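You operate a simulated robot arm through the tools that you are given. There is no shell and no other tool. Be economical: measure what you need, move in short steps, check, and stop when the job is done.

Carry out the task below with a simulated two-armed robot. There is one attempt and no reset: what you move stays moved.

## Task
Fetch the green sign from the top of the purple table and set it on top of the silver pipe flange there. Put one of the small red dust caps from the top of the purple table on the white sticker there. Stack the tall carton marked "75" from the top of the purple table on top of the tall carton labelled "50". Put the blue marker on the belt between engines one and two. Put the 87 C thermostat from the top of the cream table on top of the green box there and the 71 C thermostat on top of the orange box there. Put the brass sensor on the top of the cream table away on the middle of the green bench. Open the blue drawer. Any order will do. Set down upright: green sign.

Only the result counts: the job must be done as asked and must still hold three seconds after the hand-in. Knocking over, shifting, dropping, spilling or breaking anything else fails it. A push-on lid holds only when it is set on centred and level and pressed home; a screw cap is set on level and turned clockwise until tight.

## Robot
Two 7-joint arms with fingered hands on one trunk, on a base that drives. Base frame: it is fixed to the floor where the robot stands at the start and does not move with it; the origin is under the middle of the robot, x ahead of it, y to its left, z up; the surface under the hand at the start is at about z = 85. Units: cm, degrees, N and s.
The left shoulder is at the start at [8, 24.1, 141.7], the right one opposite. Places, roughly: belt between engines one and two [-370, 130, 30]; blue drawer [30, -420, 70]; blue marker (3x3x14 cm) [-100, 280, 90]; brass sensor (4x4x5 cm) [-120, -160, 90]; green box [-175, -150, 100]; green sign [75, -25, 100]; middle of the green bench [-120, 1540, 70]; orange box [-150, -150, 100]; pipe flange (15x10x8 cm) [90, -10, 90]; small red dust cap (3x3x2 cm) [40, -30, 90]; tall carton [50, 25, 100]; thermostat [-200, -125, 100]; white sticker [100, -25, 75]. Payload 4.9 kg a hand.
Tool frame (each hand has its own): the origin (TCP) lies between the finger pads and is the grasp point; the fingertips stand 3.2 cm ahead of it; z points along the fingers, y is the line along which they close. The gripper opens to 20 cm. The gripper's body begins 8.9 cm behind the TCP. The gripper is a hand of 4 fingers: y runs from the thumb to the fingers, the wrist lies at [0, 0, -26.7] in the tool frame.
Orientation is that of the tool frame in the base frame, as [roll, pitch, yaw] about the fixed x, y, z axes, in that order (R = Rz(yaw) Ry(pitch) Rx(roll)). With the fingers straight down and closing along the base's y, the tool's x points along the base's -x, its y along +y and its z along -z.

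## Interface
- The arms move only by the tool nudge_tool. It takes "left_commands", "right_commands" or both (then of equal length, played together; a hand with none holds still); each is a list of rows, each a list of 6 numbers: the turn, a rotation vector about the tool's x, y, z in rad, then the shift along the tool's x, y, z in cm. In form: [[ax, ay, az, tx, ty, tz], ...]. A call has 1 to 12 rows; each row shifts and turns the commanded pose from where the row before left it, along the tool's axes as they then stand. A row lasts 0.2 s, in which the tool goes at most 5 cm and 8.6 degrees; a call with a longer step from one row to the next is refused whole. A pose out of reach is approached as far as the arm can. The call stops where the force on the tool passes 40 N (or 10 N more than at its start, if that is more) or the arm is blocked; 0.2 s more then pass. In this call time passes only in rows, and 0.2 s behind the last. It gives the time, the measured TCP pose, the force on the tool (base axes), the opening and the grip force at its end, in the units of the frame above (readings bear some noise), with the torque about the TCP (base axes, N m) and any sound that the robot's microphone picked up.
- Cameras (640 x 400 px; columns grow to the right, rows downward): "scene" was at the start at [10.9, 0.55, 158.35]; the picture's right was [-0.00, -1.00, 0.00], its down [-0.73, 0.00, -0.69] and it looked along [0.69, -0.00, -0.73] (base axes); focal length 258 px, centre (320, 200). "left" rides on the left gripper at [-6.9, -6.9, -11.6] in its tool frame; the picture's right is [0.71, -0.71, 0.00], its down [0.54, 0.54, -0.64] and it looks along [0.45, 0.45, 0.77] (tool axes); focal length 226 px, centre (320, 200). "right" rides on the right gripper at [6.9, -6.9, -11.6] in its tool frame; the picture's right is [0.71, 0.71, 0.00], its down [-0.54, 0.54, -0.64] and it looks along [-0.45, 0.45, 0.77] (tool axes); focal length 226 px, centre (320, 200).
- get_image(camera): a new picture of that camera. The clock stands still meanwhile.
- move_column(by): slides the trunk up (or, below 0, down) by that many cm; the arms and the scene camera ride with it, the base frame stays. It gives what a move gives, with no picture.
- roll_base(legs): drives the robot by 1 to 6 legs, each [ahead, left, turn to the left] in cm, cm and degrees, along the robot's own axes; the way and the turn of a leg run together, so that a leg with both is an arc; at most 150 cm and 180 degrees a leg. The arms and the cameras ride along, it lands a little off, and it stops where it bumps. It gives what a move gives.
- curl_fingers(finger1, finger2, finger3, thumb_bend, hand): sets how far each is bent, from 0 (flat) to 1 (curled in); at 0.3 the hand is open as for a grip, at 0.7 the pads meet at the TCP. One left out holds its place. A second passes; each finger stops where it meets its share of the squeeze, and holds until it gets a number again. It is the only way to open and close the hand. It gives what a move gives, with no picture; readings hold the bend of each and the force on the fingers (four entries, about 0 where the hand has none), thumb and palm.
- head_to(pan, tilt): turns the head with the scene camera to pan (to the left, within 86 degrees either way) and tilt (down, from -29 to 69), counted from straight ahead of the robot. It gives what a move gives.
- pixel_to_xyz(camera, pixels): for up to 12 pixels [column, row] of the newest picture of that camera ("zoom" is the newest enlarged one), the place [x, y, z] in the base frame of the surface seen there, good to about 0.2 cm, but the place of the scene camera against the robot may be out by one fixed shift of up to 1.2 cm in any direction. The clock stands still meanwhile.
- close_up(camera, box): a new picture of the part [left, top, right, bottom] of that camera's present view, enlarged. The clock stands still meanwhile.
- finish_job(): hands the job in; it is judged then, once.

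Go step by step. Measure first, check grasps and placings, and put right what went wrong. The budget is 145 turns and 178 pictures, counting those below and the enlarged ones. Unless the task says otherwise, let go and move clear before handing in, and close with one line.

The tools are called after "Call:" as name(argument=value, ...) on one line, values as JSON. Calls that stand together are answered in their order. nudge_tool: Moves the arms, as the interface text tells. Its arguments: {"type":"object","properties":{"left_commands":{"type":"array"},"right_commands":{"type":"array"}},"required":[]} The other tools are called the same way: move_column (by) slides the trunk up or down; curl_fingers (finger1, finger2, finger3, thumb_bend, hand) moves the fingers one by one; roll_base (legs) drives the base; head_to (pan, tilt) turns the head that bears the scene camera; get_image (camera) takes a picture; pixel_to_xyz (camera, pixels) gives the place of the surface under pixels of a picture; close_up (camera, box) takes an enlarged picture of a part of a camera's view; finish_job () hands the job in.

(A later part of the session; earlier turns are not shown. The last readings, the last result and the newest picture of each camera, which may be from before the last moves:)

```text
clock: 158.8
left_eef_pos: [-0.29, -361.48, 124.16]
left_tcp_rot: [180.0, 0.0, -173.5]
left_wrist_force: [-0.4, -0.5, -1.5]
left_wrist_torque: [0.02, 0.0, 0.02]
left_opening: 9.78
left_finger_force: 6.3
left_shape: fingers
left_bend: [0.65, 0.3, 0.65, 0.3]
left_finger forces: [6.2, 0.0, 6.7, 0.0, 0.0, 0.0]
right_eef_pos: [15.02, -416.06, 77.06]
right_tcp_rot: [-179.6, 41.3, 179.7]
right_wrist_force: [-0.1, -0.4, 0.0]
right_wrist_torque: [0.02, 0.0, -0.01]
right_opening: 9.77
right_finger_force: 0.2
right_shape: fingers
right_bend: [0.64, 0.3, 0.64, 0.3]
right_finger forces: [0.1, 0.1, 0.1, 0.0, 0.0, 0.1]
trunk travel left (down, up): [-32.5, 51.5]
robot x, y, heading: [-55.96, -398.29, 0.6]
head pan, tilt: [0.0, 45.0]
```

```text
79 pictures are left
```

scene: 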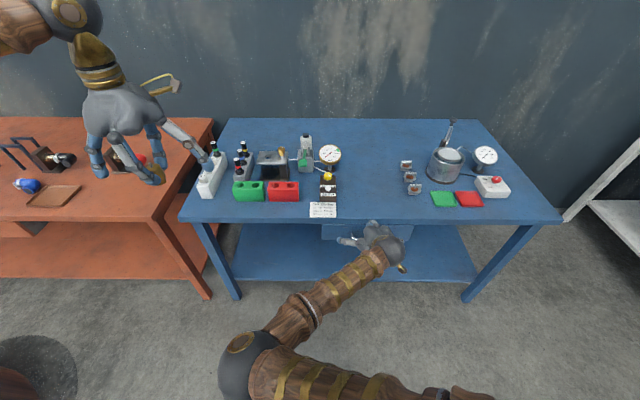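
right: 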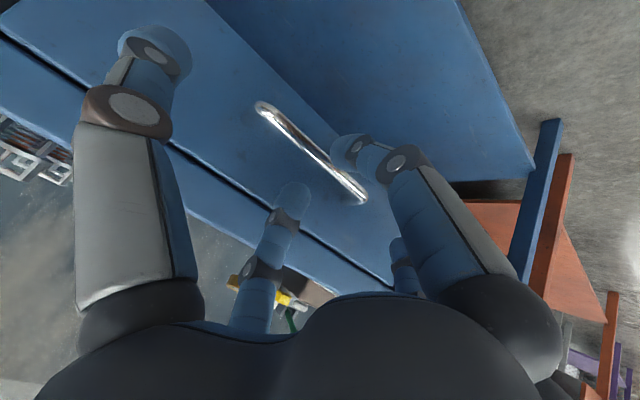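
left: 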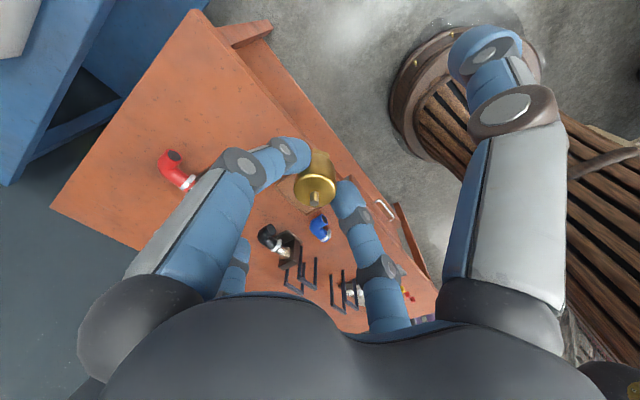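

Bar lies between the tips. Advance another 2.6 cm and close.

Call:
nudge_tool(right_commands=[[0, 0, 0, 0, 0, 1.3], [0, 0, 0, 0, 0, 1.2]])

Call:
close_up(camera="right", box=[240, 90, 400, 230])

```text
clock: 159.4
left_eef_pos: [-0.29, -361.46, 124.14]
left_tcp_rot: [180.0, 0.0, -173.6]
left_wrist_force: [0.2, 0.1, -0.7]
left_wrist_torque: [-0.01, -0.01, -0.02]
left_opening: 9.77
left_finger_force: 6.3
left_shape: fingers
left_bend: [0.65, 0.3, 0.65, 0.3]
left_finger forces: [6.2, 0.0, 6.6, 0.0, 0.1, 0.0]
right_eef_pos: [16.53, -415.55, 75.06]
right_tcp_rot: [-179.5, 41.4, 179.8]
right_wrist_force: [0.2, 0.4, -0.6]
right_wrist_torque: [-0.01, 0.02, 0.01]
right_opening: 9.75
right_finger_force: 0.2
right_shape: fingers
right_bend: [0.64, 0.3, 0.64, 0.3]
right_finger forces: [0.0, 0.0, 0.5, 0.0, 0.1, 0.1]
right hand out of reach, approached as far as the arm can: row 2
trunk travel left (down, up): [-32.5, 51.5]
robot x, y, heading: [-55.57, -398.32, 0.4]
head pan, tilt: [0.0, 45.0]
```

```text
2.86 times, centred on (320, 160) of right
```

zoom: 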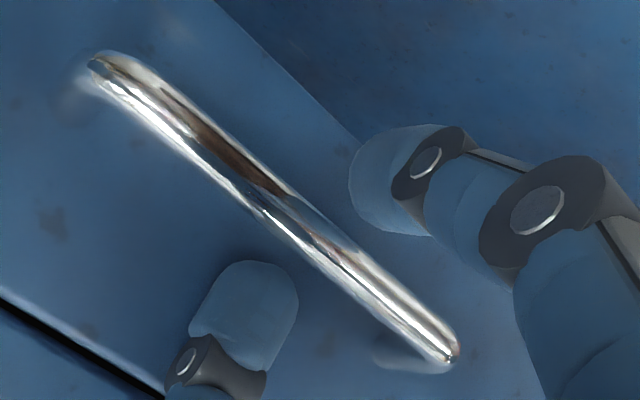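

The bar is now between the two fingers. Close them.

Call:
curl_fingers(hand="right", finger1=0.78, finger3=0.78)

Call:
close_up(camera="right", box=[240, 90, 400, 230])

```text
clock: 160.4
left_eef_pos: [-0.23, -361.48, 124.29]
left_tcp_rot: [179.9, 0.0, -173.6]
left_wrist_force: [0.8, -0.3, 0.2]
left_wrist_torque: [-0.04, 0.0, 0.0]
left_opening: 9.8
left_finger_force: 6.3
left_shape: fingers
left_bend: [0.65, 0.3, 0.65, 0.3]
left_finger forces: [6.1, 0.0, 6.8, 0.1, 0.0, 0.0]
right_eef_pos: [16.56, -415.62, 75.23]
right_tcp_rot: [-179.6, 41.3, 179.8]
right_wrist_force: [0.9, 0.7, -4.9]
right_wrist_torque: [-0.02, 0.04, 0.01]
right_opening: 9.57
right_finger_force: 6.6
right_shape: fingers
right_bend: [0.67, 0.3, 0.72, 0.3]
right_finger forces: [8.4, 0.0, 6.0, 0.1, 0.0, 0.0]
trunk travel left (down, up): [-32.5, 51.5]
robot x, y, heading: [-55.76, -397.89, 0.7]
head pan, tilt: [0.0, 45.0]
```

```text
2.86 times, centred on (320, 160) of right
```

zoom: 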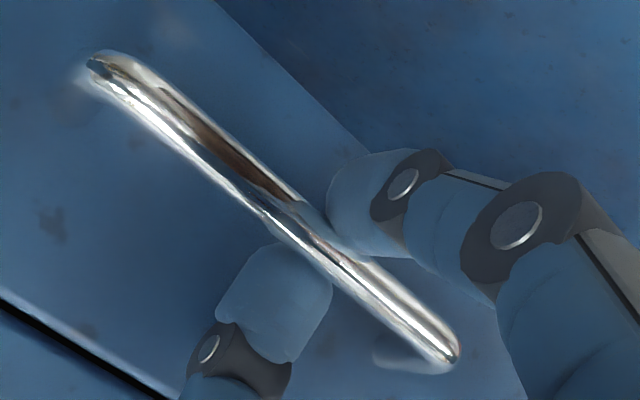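

The bar is gripped. Pull by driving the base straight back 12 cm.

Call:
roll_base(legs=[[-12, 0, 0]])

Call:
get_image(camera="scene")

Call:
close_up(camera="right", box=[240, 90, 400, 230])

```text
clock: 161.7
left_eef_pos: [-12.8, -361.85, 124.22]
left_tcp_rot: [-180.0, 0.0, -173.7]
left_wrist_force: [0.4, -0.1, -0.7]
left_wrist_torque: [-0.02, 0.03, -0.01]
left_opening: 9.79
left_finger_force: 6.3
left_shape: fingers
left_bend: [0.65, 0.3, 0.65, 0.3]
left_finger forces: [6.2, 0.1, 6.7, 0.1, 0.1, 0.0]
right_eef_pos: [3.79, -415.82, 75.15]
right_tcp_rot: [-179.6, 41.4, 179.7]
right_wrist_force: [0.9, 3.5, -0.5]
right_wrist_torque: [0.07, -0.06, 0.03]
right_opening: 9.84
right_finger_force: 8.1
right_shape: fingers
right_bend: [0.67, 0.3, 0.72, 0.3]
right_finger forces: [8.4, 0.1, 8.2, 0.1, 0.0, 0.0]
trunk travel left (down, up): [-32.5, 51.5]
robot x, y, heading: [-68.68, -398.1, 0.7]
head pan, tilt: [0.0, 45.0]
```

```text
76 pictures are left
```

scene: 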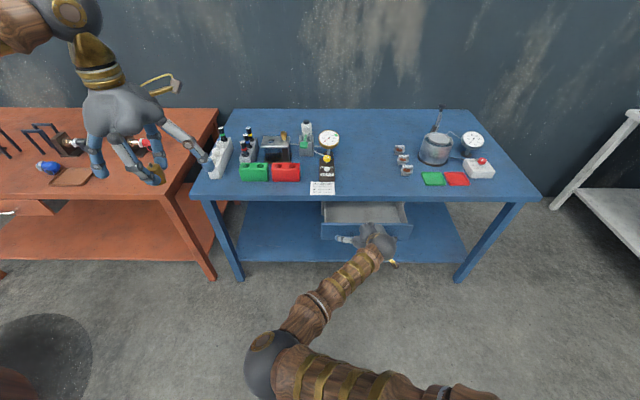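

```text
2.86 times, centred on (320, 160) of right
```

zoom: 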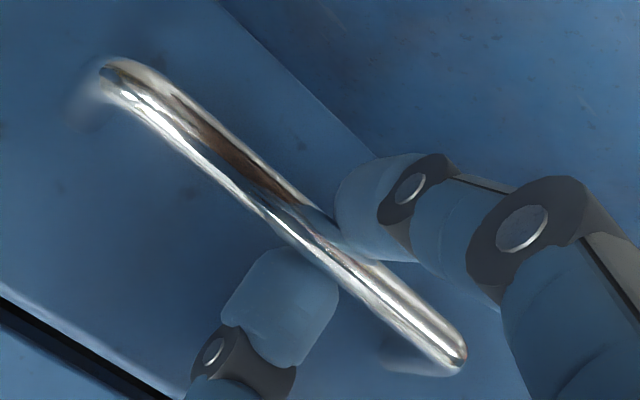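

The drawer is opening (tray visible). Pull further 14 cm.

Call:
roll_base(legs=[[-14, 0, 0]])

Call:
get_image(camera="scene")

```text
clock: 163.1
left_eef_pos: [-27.07, -362.14, 124.24]
left_tcp_rot: [-179.8, 0.0, -174.0]
left_wrist_force: [0.6, -0.1, -1.4]
left_wrist_torque: [-0.02, -0.02, -0.01]
left_opening: 9.78
left_finger_force: 6.1
left_shape: fingers
left_bend: [0.65, 0.3, 0.65, 0.3]
left_finger forces: [6.2, 0.0, 6.7, 0.0, 0.0, 0.0]
right_eef_pos: [-10.71, -416.23, 75.27]
right_tcp_rot: [-179.5, 41.4, 179.3]
right_wrist_force: [-0.5, 7.7, 0.7]
right_wrist_torque: [0.17, -0.05, 0.11]
right_opening: 10.14
right_finger_force: 8.8
right_shape: fingers
right_bend: [0.67, 0.3, 0.73, 0.3]
right_finger forces: [8.2, 0.0, 9.2, 0.0, 0.1, 0.1]
trunk travel left (down, up): [-32.5, 51.5]
robot x, y, heading: [-82.87, -398.51, 0.2]
head pan, tilt: [0.0, 45.0]
```

```text
74 pictures are left
```

scene: 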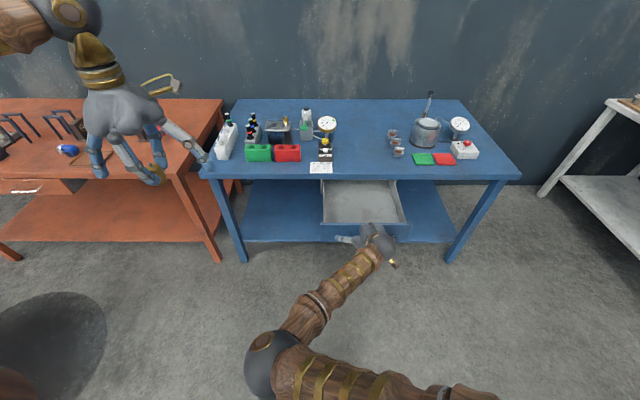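

27 cm open. Try a bit more to find the end of travel.

Call:
roll_base(legs=[[-6, 0.4, 0]])

Call:
get_image(camera="scene")

```text
clock: 164.0
left_eef_pos: [-32.65, -361.86, 124.12]
left_tcp_rot: [-179.9, -0.1, -174.0]
left_wrist_force: [1.0, -0.4, -1.0]
left_wrist_torque: [0.03, 0.05, -0.01]
left_opening: 9.79
left_finger_force: 6.8
left_shape: fingers
left_bend: [0.65, 0.3, 0.65, 0.3]
left_finger forces: [6.3, 0.0, 6.7, 0.0, 0.0, 0.0]
right_eef_pos: [-16.49, -416.04, 75.08]
right_tcp_rot: [-179.6, 41.3, 179.2]
right_wrist_force: [1.5, -0.1, 0.6]
right_wrist_torque: [0.01, 0.04, -0.04]
right_opening: 9.52
right_finger_force: 0.0
right_shape: fingers
right_bend: [0.71, 0.3, 0.72, 0.3]
right_finger forces: [0.0, 0.0, 0.0, 0.0, 0.1, 0.1]
trunk travel left (down, up): [-32.5, 51.5]
robot x, y, heading: [-88.82, -398.17, 0.1]
head pan, tilt: [0.0, 45.0]
```

```text
73 pictures are left
```

scene: 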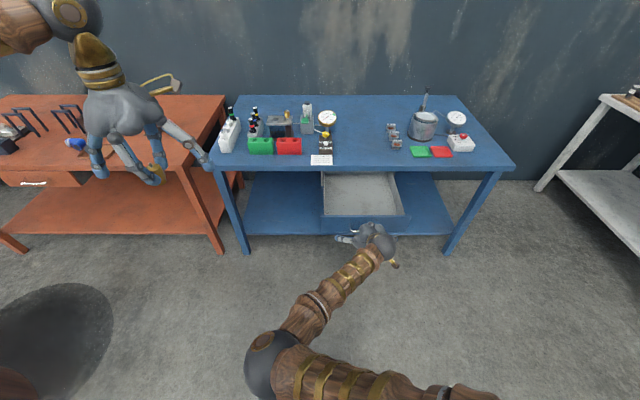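

The drawer hit its stop and the fingers slipped off — fully open. Back off, then restore the hand to pointing down and lift.

Call:
roll_base(legs=[[-20, 0, 0]])

Call:
nudge_tool(right_commands=[[0, 0.1428, 0, 0, 0, -3], [0, 0.1428, 0, 0, 0, -3], [0, 0.1428, 0, 0, 0, -3], [0, 0.1428, 0, 0, 0, -3], [0, 0.145, 0, 0, 0, -3], [0, 0, 0, 0, 0, -4.8], [0, 0, 0, 0, 0, -4.8], [0, 0, 0, 0, 0, -4.8], [0, 0, 0, 0, 0, -4.8], [0, 0, 0, 0, 0, -4.8], [0, 0, 0, 0, -4, -3], [0, 0, 0, 0, -4, -3]])

Call:
get_image(camera="scene")

Call:
get_image(camera="left")

```text
clock: 165.7
left_eef_pos: [-53.09, -362.14, 124.19]
left_tcp_rot: [-180.0, -0.1, -174.3]
left_wrist_force: [0.6, -0.3, -1.1]
left_wrist_torque: [0.0, 0.03, -0.04]
left_opening: 9.8
left_finger_force: 6.7
left_shape: fingers
left_bend: [0.65, 0.3, 0.65, 0.3]
left_finger forces: [6.1, 0.1, 6.7, 0.0, 0.0, 0.0]
right_eef_pos: [-37.1, -416.34, 75.11]
right_tcp_rot: [-179.7, 41.3, 179.0]
right_wrist_force: [-0.2, -0.3, -0.3]
right_wrist_torque: [0.0, 0.0, -0.01]
right_opening: 9.55
right_finger_force: 0.0
right_shape: fingers
right_bend: [0.71, 0.3, 0.72, 0.3]
right_finger forces: [0.0, 0.0, 0.1, 0.0, 0.0, 0.1]
trunk travel left (down, up): [-32.5, 51.5]
robot x, y, heading: [-109.22, -397.55, 0.1]
head pan, tilt: [0.0, 45.0]
```

```text
clock: 168.2
left_eef_pos: [-53.29, -362.35, 124.28]
left_tcp_rot: [180.0, 0.0, -174.3]
left_wrist_force: [0.6, 0.4, -0.7]
left_wrist_torque: [0.02, 0.0, -0.02]
left_opening: 9.77
left_finger_force: 6.3
left_shape: fingers
left_bend: [0.65, 0.3, 0.65, 0.3]
left_finger forces: [6.2, 0.0, 6.7, 0.0, 0.0, 0.1]
right_eef_pos: [-43.24, -423.99, 118.25]
right_tcp_rot: [-179.8, 0.4, 178.7]
right_wrist_force: [0.3, 0.4, -0.3]
right_wrist_torque: [0.03, -0.01, 0.02]
right_opening: 9.51
right_finger_force: 0.0
right_shape: fingers
right_bend: [0.71, 0.3, 0.72, 0.3]
right_finger forces: [0.0, 0.1, 0.0, 0.0, 0.1, 0.1]
trunk travel left (down, up): [-32.5, 51.5]
robot x, y, heading: [-109.53, -397.82, -0.2]
head pan, tilt: [0.0, 45.0]
```

```text
72 pictures are left
```

scene: 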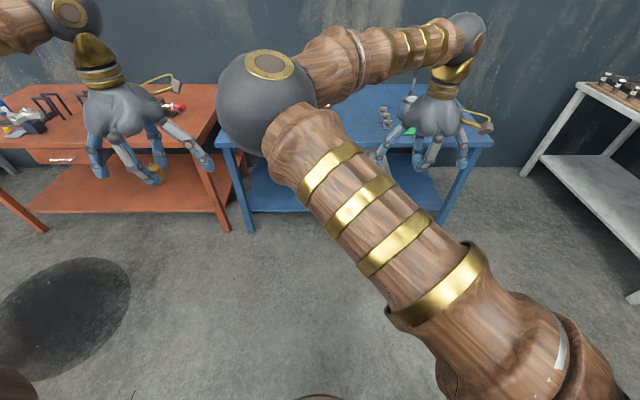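

```text
71 pictures are left
```

left: 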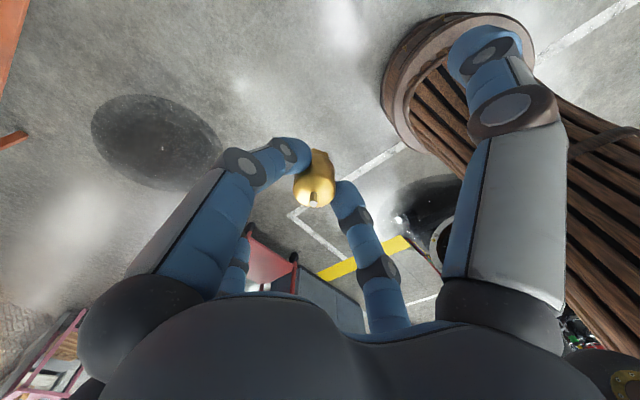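

Sensor still held. Drive back north: past the tables to about (−47,−28), facing +y, then strafe to x≈−170 to look at the pink table and belt.

Call:
roll_base(legs=[[62, 98, 0], [0, 0, 90], [140, 0, 0], [130, 0, 0], [0, 120, 0]])

Call:
head_to(pan=0, tilt=25)

Call:
get_image(camera="scene")

```text
clock: 196.5
left_eef_pos: [-214.5, 25.78, 124.25]
left_tcp_rot: [-180.0, -0.1, -82.1]
left_wrist_force: [0.7, 0.4, -1.4]
left_wrist_torque: [-0.01, 0.01, 0.04]
left_opening: 9.77
left_finger_force: 6.2
left_shape: fingers
left_bend: [0.65, 0.3, 0.65, 0.3]
left_finger forces: [6.1, 0.1, 6.5, 0.0, 0.1, 0.1]
right_eef_pos: [-153.31, 38.02, 118.28]
right_tcp_rot: [-179.8, 0.3, -89.0]
right_wrist_force: [0.1, -0.1, 1.1]
right_wrist_torque: [0.03, -0.01, -0.04]
right_opening: 9.51
right_finger_force: 0.1
right_shape: fingers
right_bend: [0.71, 0.3, 0.72, 0.3]
right_finger forces: [0.0, 0.0, 0.1, 0.0, 0.1, 0.1]
trunk travel left (down, up): [-32.5, 51.5]
robot x, y, heading: [-176.45, -28.94, 91.9]
head pan, tilt: [0.0, 45.0]
```

```text
clock: 197.3
left_eef_pos: [-214.54, 25.7, 124.31]
left_tcp_rot: [-179.9, 0.0, -82.1]
left_wrist_force: [0.4, -0.6, -0.7]
left_wrist_torque: [0.01, 0.0, -0.03]
left_opening: 9.76
left_finger_force: 6.5
left_shape: fingers
left_bend: [0.65, 0.3, 0.65, 0.3]
left_finger forces: [6.1, 0.0, 6.5, 0.1, 0.1, 0.1]
right_eef_pos: [-153.41, 38.11, 118.2]
right_tcp_rot: [-179.8, 0.4, -88.9]
right_wrist_force: [0.0, -0.4, -0.4]
right_wrist_torque: [0.0, -0.01, -0.04]
right_opening: 9.52
right_finger_force: 0.0
right_shape: fingers
right_bend: [0.71, 0.3, 0.72, 0.3]
right_finger forces: [0.0, 0.0, 0.0, 0.1, 0.0, 0.0]
trunk travel left (down, up): [-32.5, 51.5]
robot x, y, heading: [-176.33, -28.8, 92.2]
head pan, tilt: [0.0, 25.0]
```

```text
70 pictures are left
```

scene: 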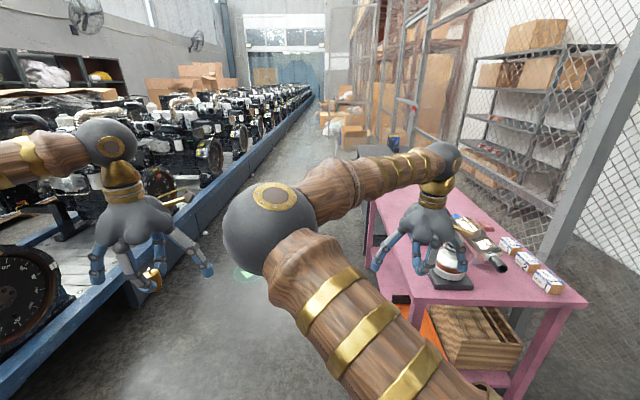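

Pink table at right, a dark table beyond, belt at left; a green thing on the floor at (245,273). Measure key points.

Call:
pixel_to_xyz(camera="scene", pixels=[[410, 303], [587, 303], [375, 190], [360, 150], [390, 142], [245, 273], [210, 200], [130, 265], [25, 300], [395, 150], [365, 240], [320, 110]])

Call:
close_up(camera="scene", box=[340, 120, 600, 320])

Call:
close_up(camera="scene", box=[220, 90, 420, 290])

```text
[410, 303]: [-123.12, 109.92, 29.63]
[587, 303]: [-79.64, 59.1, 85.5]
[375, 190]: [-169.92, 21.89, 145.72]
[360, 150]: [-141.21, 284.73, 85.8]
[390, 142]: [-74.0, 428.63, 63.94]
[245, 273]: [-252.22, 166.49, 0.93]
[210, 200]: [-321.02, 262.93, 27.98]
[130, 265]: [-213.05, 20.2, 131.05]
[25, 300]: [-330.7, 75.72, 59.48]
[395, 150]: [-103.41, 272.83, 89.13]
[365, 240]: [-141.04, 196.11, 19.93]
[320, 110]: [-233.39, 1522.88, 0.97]
```

```text
2.00 times, centred on (470, 220) of scene
```

zoom: 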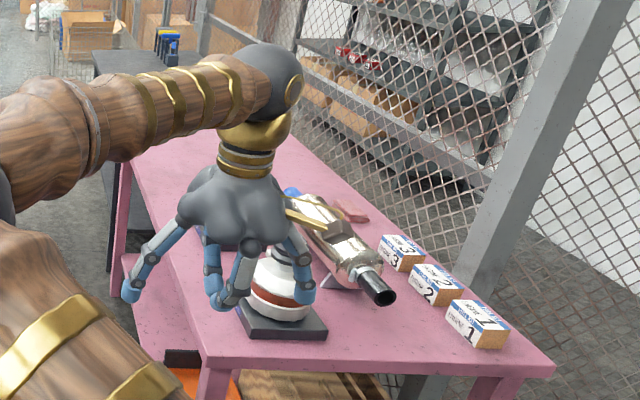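

```text
2.00 times, centred on (320, 190) of scene
```

zoom: 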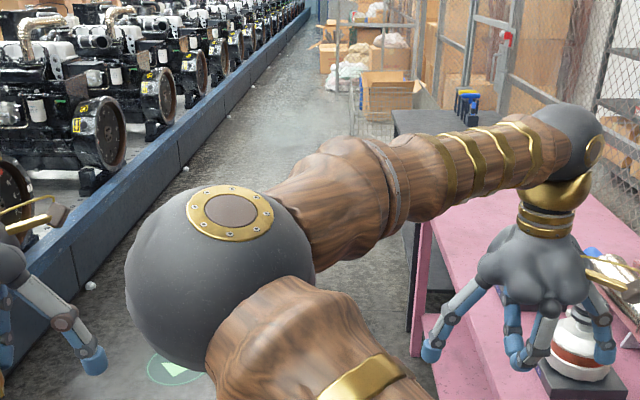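

The dark table beyond the pink one holds the blue marker area (≈(−103,273)). Drive up the aisle at x≈−212 to y≈271 and turn right to face it.

Call:
roll_base(legs=[[0, 36, -2], [150, 0, 0], [150, 0, 0], [0, 0, -90]])

Call:
head_to(pan=0, tilt=35)

Call:
get_image(camera="scene")

```text
clock: 217.5
left_eef_pos: [-147.18, 305.48, 124.26]
left_tcp_rot: [-179.9, 0.0, -175.4]
left_wrist_force: [0.4, 0.2, -0.7]
left_wrist_torque: [0.02, -0.01, 0.02]
left_opening: 9.73
left_finger_force: 6.1
left_shape: fingers
left_bend: [0.65, 0.3, 0.65, 0.3]
left_finger forces: [6.0, 0.0, 6.4, 0.1, 0.1, 0.1]
right_eef_pos: [-138.34, 243.78, 118.19]
right_tcp_rot: [-179.7, 0.4, 177.7]
right_wrist_force: [-0.6, -0.2, 0.7]
right_wrist_torque: [0.01, -0.01, 0.02]
right_opening: 9.5
right_finger_force: 0.0
right_shape: fingers
right_bend: [0.71, 0.3, 0.72, 0.3]
right_finger forces: [0.0, 0.0, 0.1, 0.1, 0.0, 0.1]
trunk travel left (down, up): [-32.5, 51.5]
robot x, y, heading: [-203.59, 270.88, -1.2]
head pan, tilt: [0.0, 25.0]
```

```text
clock: 218.2
left_eef_pos: [-147.11, 305.64, 124.23]
left_tcp_rot: [-180.0, 0.0, -175.4]
left_wrist_force: [-0.1, -0.3, -0.4]
left_wrist_torque: [0.01, -0.02, 0.01]
left_opening: 9.77
left_finger_force: 6.2
left_shape: fingers
left_bend: [0.65, 0.3, 0.65, 0.3]
left_finger forces: [6.1, 0.1, 6.4, 0.0, 0.0, 0.0]
right_eef_pos: [-138.42, 243.75, 118.18]
right_tcp_rot: [-179.7, 0.4, 177.8]
right_wrist_force: [0.3, -0.3, -0.3]
right_wrist_torque: [0.02, 0.0, -0.01]
right_opening: 9.55
right_finger_force: 0.2
right_shape: fingers
right_bend: [0.71, 0.3, 0.72, 0.3]
right_finger forces: [0.0, 0.0, 0.0, 0.1, 0.0, 0.0]
trunk travel left (down, up): [-32.5, 51.5]
robot x, y, heading: [-203.35, 271.12, -1.2]
head pan, tilt: [0.0, 35.0]
```

```text
67 pictures are left
```

scene: 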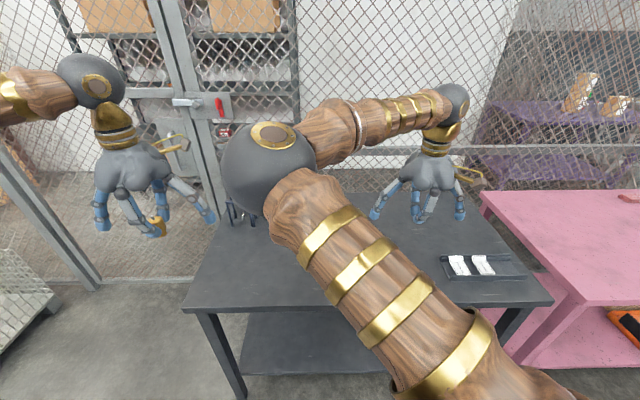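

The marker stand is behind the right elbow around (240,212). Swing the right hand right to clear the view.

Call:
nudge_tool(right_commands=[[0, 0, 0, 0, -4.8, -1], [0, 0, 0, 0, -4.8, -1], [0, 0, 0, 0, -4.8, -1], [0, 0, 0, 0, -4.8, -1], [0, 0, 0, 0, -4.8, 0]])

Call:
get_image(camera="scene")

Call:
close_up(camera="scene", box=[180, 150, 300, 250])

```text
clock: 219.4
left_eef_pos: [-147.05, 305.29, 124.26]
left_tcp_rot: [179.9, -0.1, -175.4]
left_wrist_force: [-0.5, 0.0, -0.7]
left_wrist_torque: [0.04, -0.01, 0.01]
left_opening: 9.75
left_finger_force: 6.5
left_shape: fingers
left_bend: [0.65, 0.3, 0.65, 0.3]
left_finger forces: [6.0, 0.1, 6.5, 0.1, 0.0, 0.1]
right_eef_pos: [-139.25, 219.54, 122.28]
right_tcp_rot: [-179.9, 0.3, 177.7]
right_wrist_force: [-0.1, -0.1, 0.1]
right_wrist_torque: [0.05, 0.01, -0.04]
right_opening: 9.5
right_finger_force: 0.0
right_shape: fingers
right_bend: [0.71, 0.3, 0.72, 0.3]
right_finger forces: [0.1, 0.0, 0.0, 0.0, 0.0, 0.1]
trunk travel left (down, up): [-32.5, 51.5]
robot x, y, heading: [-203.62, 270.66, -1.4]
head pan, tilt: [0.0, 35.0]
```

```text
66 pictures are left
```

scene: 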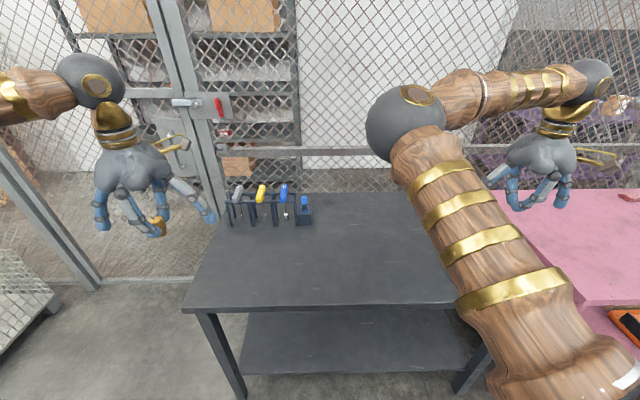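

```text
4.00 times, centred on (240, 200) of scene
```

zoom: 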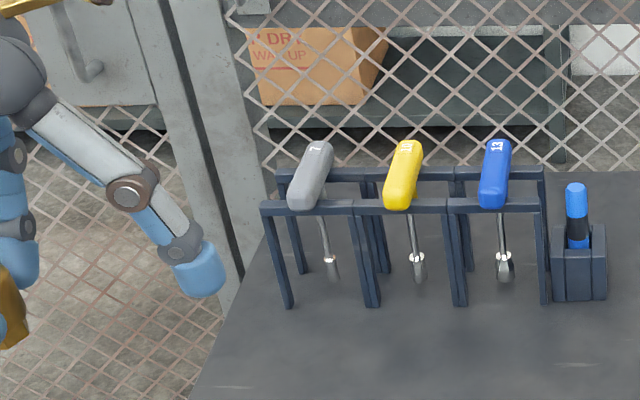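

The blue marker stands in a dark holder at zoom (577,215), beside the tool rack. Measure.

Call:
pixel_to_xyz(camera="zoom", pixels=[[577, 190], [577, 205], [577, 235], [580, 280], [556, 235], [602, 235], [555, 295], [543, 200], [543, 170], [545, 300], [495, 150], [300, 380]])

```text
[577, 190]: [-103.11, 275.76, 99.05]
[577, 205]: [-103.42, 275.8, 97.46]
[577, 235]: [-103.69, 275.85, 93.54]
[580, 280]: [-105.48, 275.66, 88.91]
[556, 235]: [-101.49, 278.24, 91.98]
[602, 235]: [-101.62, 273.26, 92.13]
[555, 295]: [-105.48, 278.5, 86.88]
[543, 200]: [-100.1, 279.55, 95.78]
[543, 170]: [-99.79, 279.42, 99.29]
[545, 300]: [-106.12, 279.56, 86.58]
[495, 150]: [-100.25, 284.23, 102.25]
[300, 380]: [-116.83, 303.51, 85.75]
```

Marker ≈ (−102.2, 274.9), top ≈ 98.7, with the rack ~3.7 cm to its left. Check the fence/post positions to the left before moving closer.

Call:
pixel_to_xyz(camera="scene", pixels=[[85, 280], [20, 160], [175, 60], [200, 150], [290, 60], [225, 130], [190, 305], [25, 290], [553, 300], [120, 225]])

```text
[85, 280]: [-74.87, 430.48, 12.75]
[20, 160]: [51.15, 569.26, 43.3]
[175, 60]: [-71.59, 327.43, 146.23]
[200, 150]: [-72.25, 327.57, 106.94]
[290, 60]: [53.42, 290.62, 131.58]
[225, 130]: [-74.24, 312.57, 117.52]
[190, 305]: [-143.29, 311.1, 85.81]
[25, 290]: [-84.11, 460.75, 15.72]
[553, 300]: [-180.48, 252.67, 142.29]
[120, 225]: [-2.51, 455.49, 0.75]
```

Fence at x≈−72: clear. Move to about (−172,291).

Call:
roll_base(legs=[[31, 20, 1.2]])

Call:
curl_fingers(hand="right", finger1=0.3, finger3=0.3)

Call:
get_image(camera="right")

```text
clock: 221.8
left_eef_pos: [-116.32, 327.41, 124.32]
left_tcp_rot: [180.0, 0.0, -174.2]
left_wrist_force: [-0.2, -0.5, 0.2]
left_wrist_torque: [0.01, -0.02, 0.02]
left_opening: 9.75
left_finger_force: 5.9
left_shape: fingers
left_bend: [0.65, 0.3, 0.65, 0.3]
left_finger forces: [6.1, 0.0, 6.5, 0.1, 0.0, 0.1]
right_eef_pos: [-106.66, 241.79, 122.54]
right_tcp_rot: [-179.8, 0.4, 178.9]
right_wrist_force: [0.3, 0.7, -0.1]
right_wrist_torque: [0.0, -0.02, 0.0]
right_opening: 9.51
right_finger_force: 0.1
right_shape: fingers
right_bend: [0.71, 0.3, 0.72, 0.3]
right_finger forces: [0.0, 0.0, 0.1, 0.1, 0.0, 0.0]
trunk travel left (down, up): [-32.5, 51.5]
robot x, y, heading: [-171.95, 291.61, 0.3]
head pan, tilt: [0.0, 35.0]
```

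```text
clock: 222.8
left_eef_pos: [-116.29, 327.5, 124.23]
left_tcp_rot: [180.0, 0.1, -174.1]
left_wrist_force: [-0.9, 0.1, -0.5]
left_wrist_torque: [-0.04, 0.0, 0.01]
left_opening: 9.74
left_finger_force: 6.4
left_shape: fingers
left_bend: [0.65, 0.3, 0.65, 0.3]
left_finger forces: [6.0, 0.1, 6.3, 0.0, 0.1, 0.0]
right_eef_pos: [-106.82, 241.74, 122.43]
right_tcp_rot: [-179.8, 0.4, 178.9]
right_wrist_force: [-0.7, 0.2, -0.1]
right_wrist_torque: [0.05, 0.02, 0.04]
right_opening: 14.0
right_finger_force: 0.2
right_shape: fingers
right_bend: [0.3, 0.3, 0.3, 0.3]
right_finger forces: [0.1, 0.1, 0.0, 0.0, 0.1, 0.0]
trunk travel left (down, up): [-32.5, 51.5]
robot x, y, heading: [-171.77, 291.33, 0.4]
head pan, tilt: [0.0, 35.0]
```

```text
64 pictures are left
```

right: 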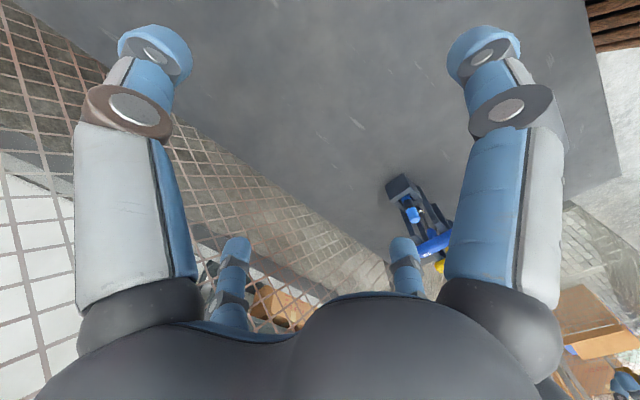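

Call:
close_up(camera="right", box=[375, 160, 455, 270])

Call:
pixel_to_xyz(camera="right", pixels=[[413, 214], [410, 206], [412, 210], [398, 185], [390, 185], [405, 180], [418, 205], [436, 243], [415, 240]])

```text
3.64 times, centred on (415, 215) of right
```

zoom: 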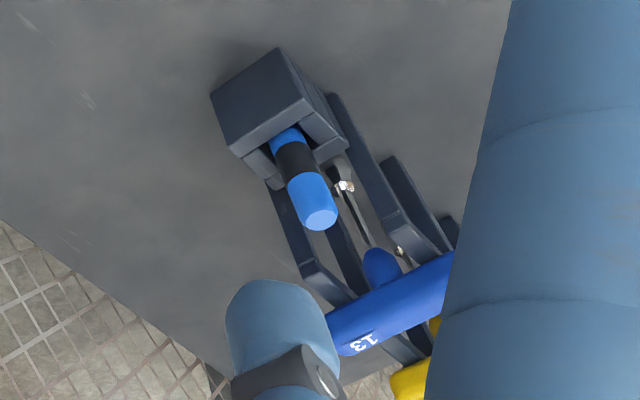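

```text
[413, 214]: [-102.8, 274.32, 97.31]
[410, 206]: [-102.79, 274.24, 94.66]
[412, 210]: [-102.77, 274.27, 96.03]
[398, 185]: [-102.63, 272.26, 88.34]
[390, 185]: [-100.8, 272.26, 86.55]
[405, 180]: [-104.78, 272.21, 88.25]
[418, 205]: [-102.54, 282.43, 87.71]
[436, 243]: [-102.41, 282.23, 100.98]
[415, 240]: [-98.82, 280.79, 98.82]
```

Call:
pixel_to_xyz(camera="zoom", pixels=[[320, 217], [308, 220], [333, 214], [310, 267], [345, 295], [395, 215], [440, 250], [265, 165], [345, 140], [240, 145], [340, 345], [345, 320]])

```text
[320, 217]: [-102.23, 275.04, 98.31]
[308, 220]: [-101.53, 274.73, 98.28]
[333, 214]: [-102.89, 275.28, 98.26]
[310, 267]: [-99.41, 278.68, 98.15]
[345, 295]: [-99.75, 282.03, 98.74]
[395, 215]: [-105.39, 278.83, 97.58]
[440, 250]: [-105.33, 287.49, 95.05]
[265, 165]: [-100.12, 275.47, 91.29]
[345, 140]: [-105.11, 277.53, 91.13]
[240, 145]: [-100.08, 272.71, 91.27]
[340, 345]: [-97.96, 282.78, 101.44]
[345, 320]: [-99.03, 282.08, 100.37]
```

Marker centre (−102.2, 275.0), top 98.3; the rack's end is open between rails at x −99.4/−105.4. Pre-bend thumb and finger 2 to 0.62 and move above it.

Call:
curl_fingers(hand="right", finger2=0.62, thumb_bend=0.62)

Call:
nudge_tool(right_commands=[[0, 0, 0, -0.56, 4.77, 1.2], [0, 0, 0, -0.56, 4.77, 1.2], [0, 0, 0, -0.56, 4.77, 1.2], [0, 0, 0, -0.56, 4.77, 1.2], [0, 0, 0, -0.56, 4.77, 1.2], [0, 0, 0, -0.56, 4.77, 1.2], [0, 0, 0, -0.56, 4.77, 1.2], [0, 0, 0, 0, 0, 4], [0, 0, 0, 0, 0, 2.5]])

Call:
get_image(camera="right")

Call:
get_image(camera="scene")

```text
clock: 223.8
left_eef_pos: [-116.14, 327.57, 124.25]
left_tcp_rot: [-180.0, 0.0, -174.2]
left_wrist_force: [-0.2, -0.2, 0.1]
left_wrist_torque: [-0.01, -0.03, -0.02]
left_opening: 9.78
left_finger_force: 6.3
left_shape: fingers
left_bend: [0.65, 0.3, 0.65, 0.3]
left_finger forces: [6.0, 0.0, 6.4, 0.1, 0.0, 0.0]
right_eef_pos: [-106.67, 241.86, 122.57]
right_tcp_rot: [-179.7, 0.4, 178.9]
right_wrist_force: [0.1, -1.0, -0.3]
right_wrist_torque: [0.01, 0.0, -0.01]
right_opening: 9.82
right_finger_force: 0.0
right_shape: fingers
right_bend: [0.3, 0.62, 0.3, 0.62]
right_finger forces: [0.0, 0.1, 0.0, 0.0, 0.0, 0.0]
trunk travel left (down, up): [-32.5, 51.5]
robot x, y, heading: [-171.87, 291.75, 0.2]
head pan, tilt: [0.0, 35.0]
```

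```text
clock: 225.8
left_eef_pos: [-116.18, 327.31, 124.23]
left_tcp_rot: [-180.0, 0.0, -174.2]
left_wrist_force: [-0.4, -0.1, -0.4]
left_wrist_torque: [0.01, -0.01, 0.02]
left_opening: 9.75
left_finger_force: 6.0
left_shape: fingers
left_bend: [0.65, 0.3, 0.65, 0.3]
left_finger forces: [5.9, 0.0, 6.4, 0.0, 0.1, 0.0]
right_eef_pos: [-102.0, 275.1, 107.45]
right_tcp_rot: [-179.8, 0.4, 178.8]
right_wrist_force: [-0.3, -0.7, -0.4]
right_wrist_torque: [0.01, 0.0, -0.02]
right_opening: 9.85
right_finger_force: 0.1
right_shape: fingers
right_bend: [0.3, 0.62, 0.3, 0.62]
right_finger forces: [0.0, 0.0, 0.1, 0.1, 0.0, 0.0]
trunk travel left (down, up): [-32.5, 51.5]
robot x, y, heading: [-172.06, 291.68, -0.0]
head pan, tilt: [0.0, 35.0]
```

```text
62 pictures are left
```

right: 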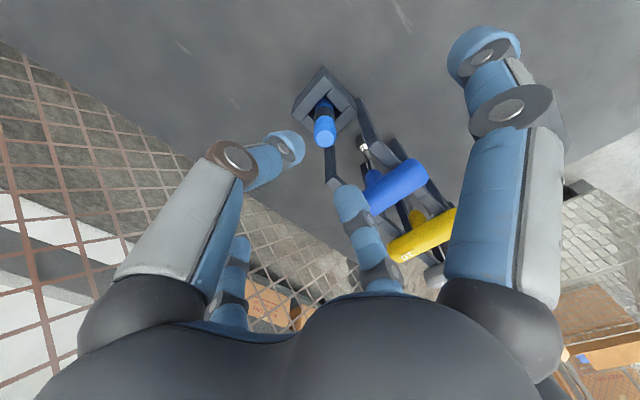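

```text
61 pictures are left
```

scene: 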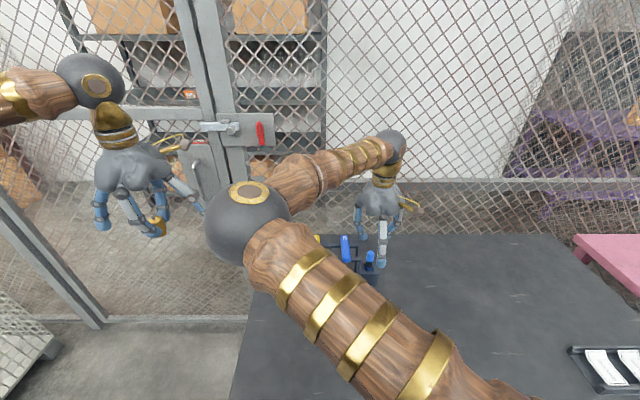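

Measure finger 2's outer surface against the blue handle's nearest point for clearance.

Call:
pixel_to_xyz(camera="right", pixels=[[348, 190], [365, 205], [368, 225], [380, 245], [392, 265], [400, 280], [375, 205], [385, 195], [405, 185], [372, 175], [325, 132], [332, 183]])

Call:
close_up(camera="right", box=[270, 60, 450, 300])

```text
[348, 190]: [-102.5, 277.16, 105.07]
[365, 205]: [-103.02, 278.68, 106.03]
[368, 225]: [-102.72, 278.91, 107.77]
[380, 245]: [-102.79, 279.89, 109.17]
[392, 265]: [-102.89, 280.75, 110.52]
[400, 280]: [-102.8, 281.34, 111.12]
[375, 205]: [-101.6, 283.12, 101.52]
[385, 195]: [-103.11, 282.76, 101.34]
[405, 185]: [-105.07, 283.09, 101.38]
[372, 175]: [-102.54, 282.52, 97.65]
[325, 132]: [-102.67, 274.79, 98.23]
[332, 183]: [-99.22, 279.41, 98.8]
```

```text
1.67 times, centred on (360, 180) of right
```

zoom: 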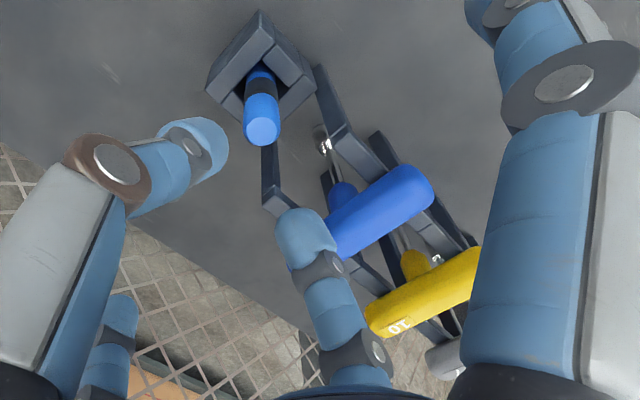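

At TCP z≈98 the finger stays ~1 cm off the handle. Descend to 98 and pinch with thumb + finger 2.

Call:
nudge_tool(right_commands=[[0, 0, 0, 0.2, -0.2, 4], [0, 0, 0, 0, 0, 3.5], [0, 0, 0, 0, 0, 1.9]])

Call:
close_up(camera="right", box=[270, 60, 450, 300])

```text
clock: 226.6
left_eef_pos: [-116.2, 327.53, 124.31]
left_tcp_rot: [-179.8, 0.0, -174.2]
left_wrist_force: [-0.2, 0.5, 0.2]
left_wrist_torque: [-0.01, 0.01, 0.02]
left_opening: 9.77
left_finger_force: 6.6
left_shape: fingers
left_bend: [0.65, 0.3, 0.65, 0.3]
left_finger forces: [6.0, 0.1, 6.4, 0.0, 0.1, 0.1]
right_eef_pos: [-102.06, 274.88, 98.03]
right_tcp_rot: [-179.8, 0.4, 178.9]
right_wrist_force: [0.1, -0.9, 0.1]
right_wrist_torque: [0.0, 0.01, 0.01]
right_opening: 9.85
right_finger_force: 0.1
right_shape: fingers
right_bend: [0.3, 0.62, 0.3, 0.62]
right_finger forces: [0.1, 0.0, 0.0, 0.0, 0.0, 0.0]
trunk travel left (down, up): [-32.5, 51.5]
robot x, y, heading: [-172.38, 291.41, -0.1]
head pan, tilt: [0.0, 35.0]
```

```text
1.67 times, centred on (360, 180) of right
```

zoom: 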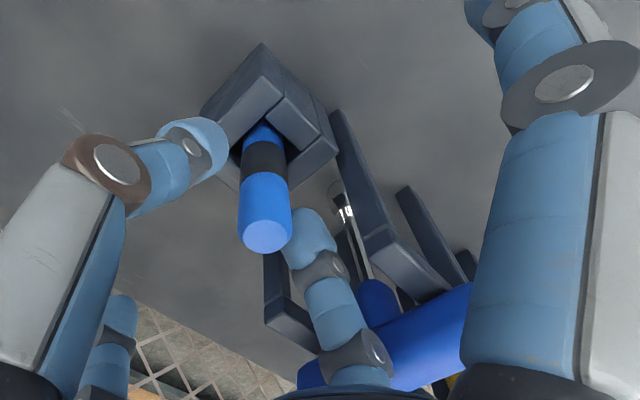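

The marker sits between thumb and finger 2. Close.

Call:
curl_fingers(hand="right", finger2=0.74, thumb_bend=0.74)

Call:
close_up(camera="right", box=[270, 60, 450, 300])

```text
clock: 227.6
left_eef_pos: [-116.31, 327.5, 124.28]
left_tcp_rot: [-179.9, 0.0, -174.1]
left_wrist_force: [0.7, 0.6, -0.4]
left_wrist_torque: [0.0, 0.0, -0.04]
left_opening: 9.77
left_finger_force: 6.7
left_shape: fingers
left_bend: [0.65, 0.3, 0.65, 0.3]
left_finger forces: [6.0, 0.0, 6.4, 0.0, 0.0, 0.1]
right_eef_pos: [-102.09, 274.9, 98.13]
right_tcp_rot: [-179.7, 0.4, 178.8]
right_wrist_force: [-0.1, 0.5, -0.4]
right_wrist_torque: [0.09, 0.04, -0.02]
right_opening: 9.58
right_finger_force: 8.5
right_shape: fingers
right_bend: [0.3, 0.65, 0.3, 0.68]
right_finger forces: [0.0, 9.4, 0.0, 0.1, 8.5, 0.0]
trunk travel left (down, up): [-32.5, 51.5]
robot x, y, heading: [-172.18, 291.91, 0.1]
head pan, tilt: [0.0, 35.0]
```

```text
1.67 times, centred on (360, 180) of right
```

zoom: 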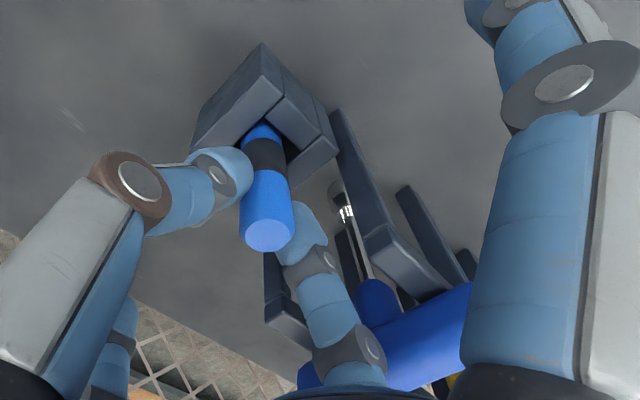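

Gripped ~9 N. Lift straight up 22 cm.

Call:
nudge_tool(right_commands=[[0, 0, 0, 0, 0, -1.5], [0, 0, 0, 0, 0, -2.5], [0, 0, 0, 0, 0, -3.5], [0, 0, 0, 0, 0, -4.5], [0, 0, 0, 0, 0, -4.5], [0, 0, 0, 0, 0, -4.5], [0, 0, 0, 0, -3, -3]])

Call:
get_image(camera="right")

```text
clock: 229.2
left_eef_pos: [-116.25, 327.24, 124.31]
left_tcp_rot: [180.0, 0.1, -174.3]
left_wrist_force: [-0.8, -0.1, -1.5]
left_wrist_torque: [0.0, 0.0, 0.0]
left_opening: 9.76
left_finger_force: 5.8
left_shape: fingers
left_bend: [0.65, 0.3, 0.65, 0.3]
left_finger forces: [6.0, 0.1, 6.4, 0.0, 0.1, 0.1]
right_eef_pos: [-102.31, 271.89, 122.07]
right_tcp_rot: [-179.9, 0.4, 178.9]
right_wrist_force: [-0.5, -0.4, 0.4]
right_wrist_torque: [0.08, 0.01, -0.03]
right_opening: 9.51
right_finger_force: 9.6
right_shape: fingers
right_bend: [0.3, 0.65, 0.3, 0.68]
right_finger forces: [0.0, 9.3, 0.0, 0.0, 9.1, 0.1]
trunk travel left (down, up): [-32.5, 51.5]
robot x, y, heading: [-172.57, 291.39, 0.0]
head pan, tilt: [0.0, 35.0]
```

```text
57 pictures are left
```

right: 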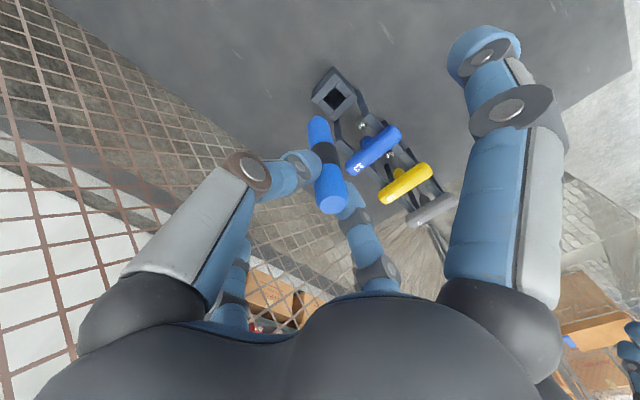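

The marker is out and held. Next the belt: back off, turn around to face −x and strafe to y≈105, then look.

Call:
roll_base(legs=[[-63, 0, 0], [0, 0, 180], [0, 150, 0], [0, 34, 0]])

Call:
head_to(pan=0, tilt=38)

Call:
get_image(camera="scene")

```text
clock: 249.1
left_eef_pos: [-287.69, 64.9, 124.31]
left_tcp_rot: [-180.0, 0.0, 7.8]
left_wrist_force: [0.6, 0.3, -0.2]
left_wrist_torque: [-0.01, 0.04, 0.01]
left_opening: 9.71
left_finger_force: 5.5
left_shape: fingers
left_bend: [0.66, 0.3, 0.66, 0.3]
left_finger forces: [5.8, 0.0, 6.0, 0.0, 0.1, 0.0]
right_eef_pos: [-303.43, 119.89, 122.15]
right_tcp_rot: [-179.8, 0.4, 0.8]
right_wrist_force: [0.3, 0.4, -0.3]
right_wrist_torque: [-0.01, 0.02, 0.0]
right_opening: 9.51
right_finger_force: 9.1
right_shape: fingers
right_bend: [0.3, 0.65, 0.3, 0.68]
right_finger forces: [0.1, 9.2, 0.0, 0.0, 9.1, 0.0]
trunk travel left (down, up): [-32.5, 51.5]
robot x, y, heading: [-232.92, 102.58, -177.9]
head pan, tilt: [0.0, 35.0]
```

```text
clock: 249.7
left_eef_pos: [-287.55, 64.83, 124.33]
left_tcp_rot: [180.0, 0.0, 7.7]
left_wrist_force: [-0.3, 0.9, -1.2]
left_wrist_torque: [0.03, -0.01, 0.01]
left_opening: 9.72
left_finger_force: 5.9
left_shape: fingers
left_bend: [0.66, 0.3, 0.66, 0.3]
left_finger forces: [5.8, 0.0, 6.0, 0.1, 0.0, 0.0]
right_eef_pos: [-303.39, 119.84, 122.15]
right_tcp_rot: [-179.8, 0.4, 0.8]
right_wrist_force: [0.5, -0.1, -0.7]
right_wrist_torque: [0.02, 0.02, -0.01]
right_opening: 9.52
right_finger_force: 8.9
right_shape: fingers
right_bend: [0.3, 0.65, 0.3, 0.68]
right_finger forces: [0.1, 9.3, 0.0, 0.1, 9.1, 0.0]
trunk travel left (down, up): [-32.5, 51.5]
robot x, y, heading: [-233.11, 102.83, -177.9]
head pan, tilt: [0.0, 38.0]
```

```text
56 pictures are left
```

scene: 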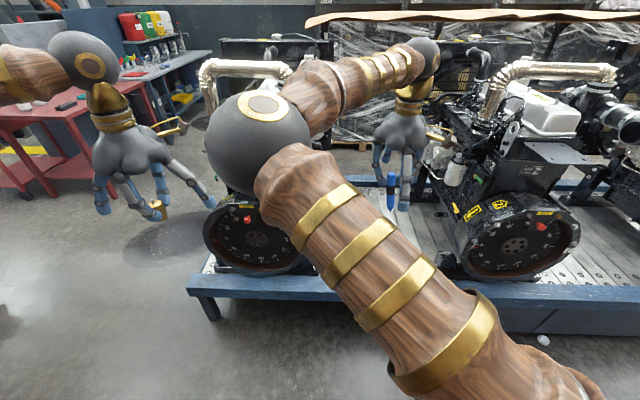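

Engine one's flywheel is at (255,240), engine two's at (515,237); the belt's slatted surface lies between. Measure.

Call:
pixel_to_xyz(camera="scene", pixels=[[430, 240], [415, 225], [420, 262], [440, 290], [310, 255], [455, 250], [205, 280], [255, 240], [515, 235], [395, 275], [420, 215], [410, 205]])

Call:
close_up(camera="scene", box=[290, 130, 500, 310])

Call:
get_image(camera="left")

```text
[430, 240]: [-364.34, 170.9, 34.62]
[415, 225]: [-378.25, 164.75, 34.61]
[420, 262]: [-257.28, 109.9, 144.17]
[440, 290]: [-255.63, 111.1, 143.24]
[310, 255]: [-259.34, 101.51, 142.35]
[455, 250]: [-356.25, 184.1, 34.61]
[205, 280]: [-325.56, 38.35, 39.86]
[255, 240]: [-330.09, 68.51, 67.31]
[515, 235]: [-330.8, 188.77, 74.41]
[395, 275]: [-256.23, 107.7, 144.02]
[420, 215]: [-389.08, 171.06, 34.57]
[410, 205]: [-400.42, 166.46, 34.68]
```

```text
2.22 times, centred on (395, 220) of scene
```

zoom: 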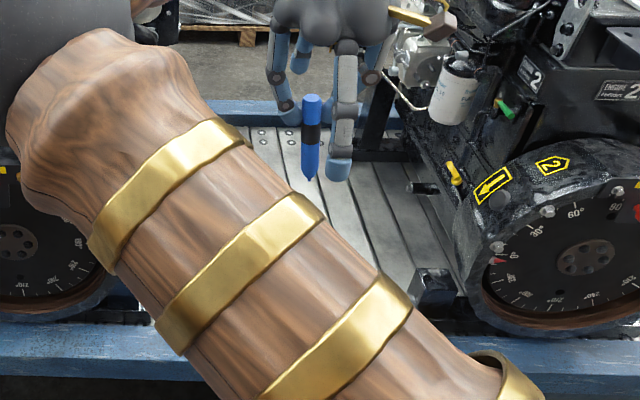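

```text
54 pictures are left
```

left: 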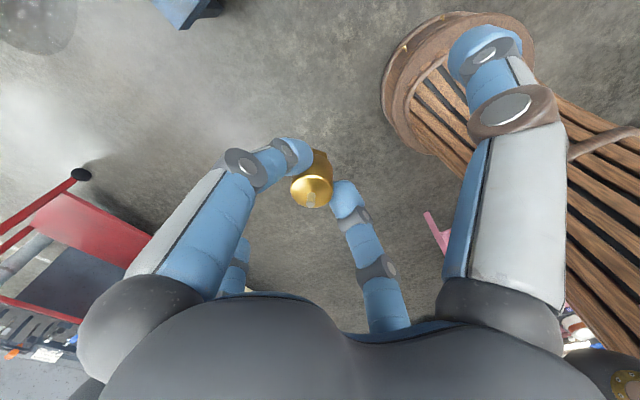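

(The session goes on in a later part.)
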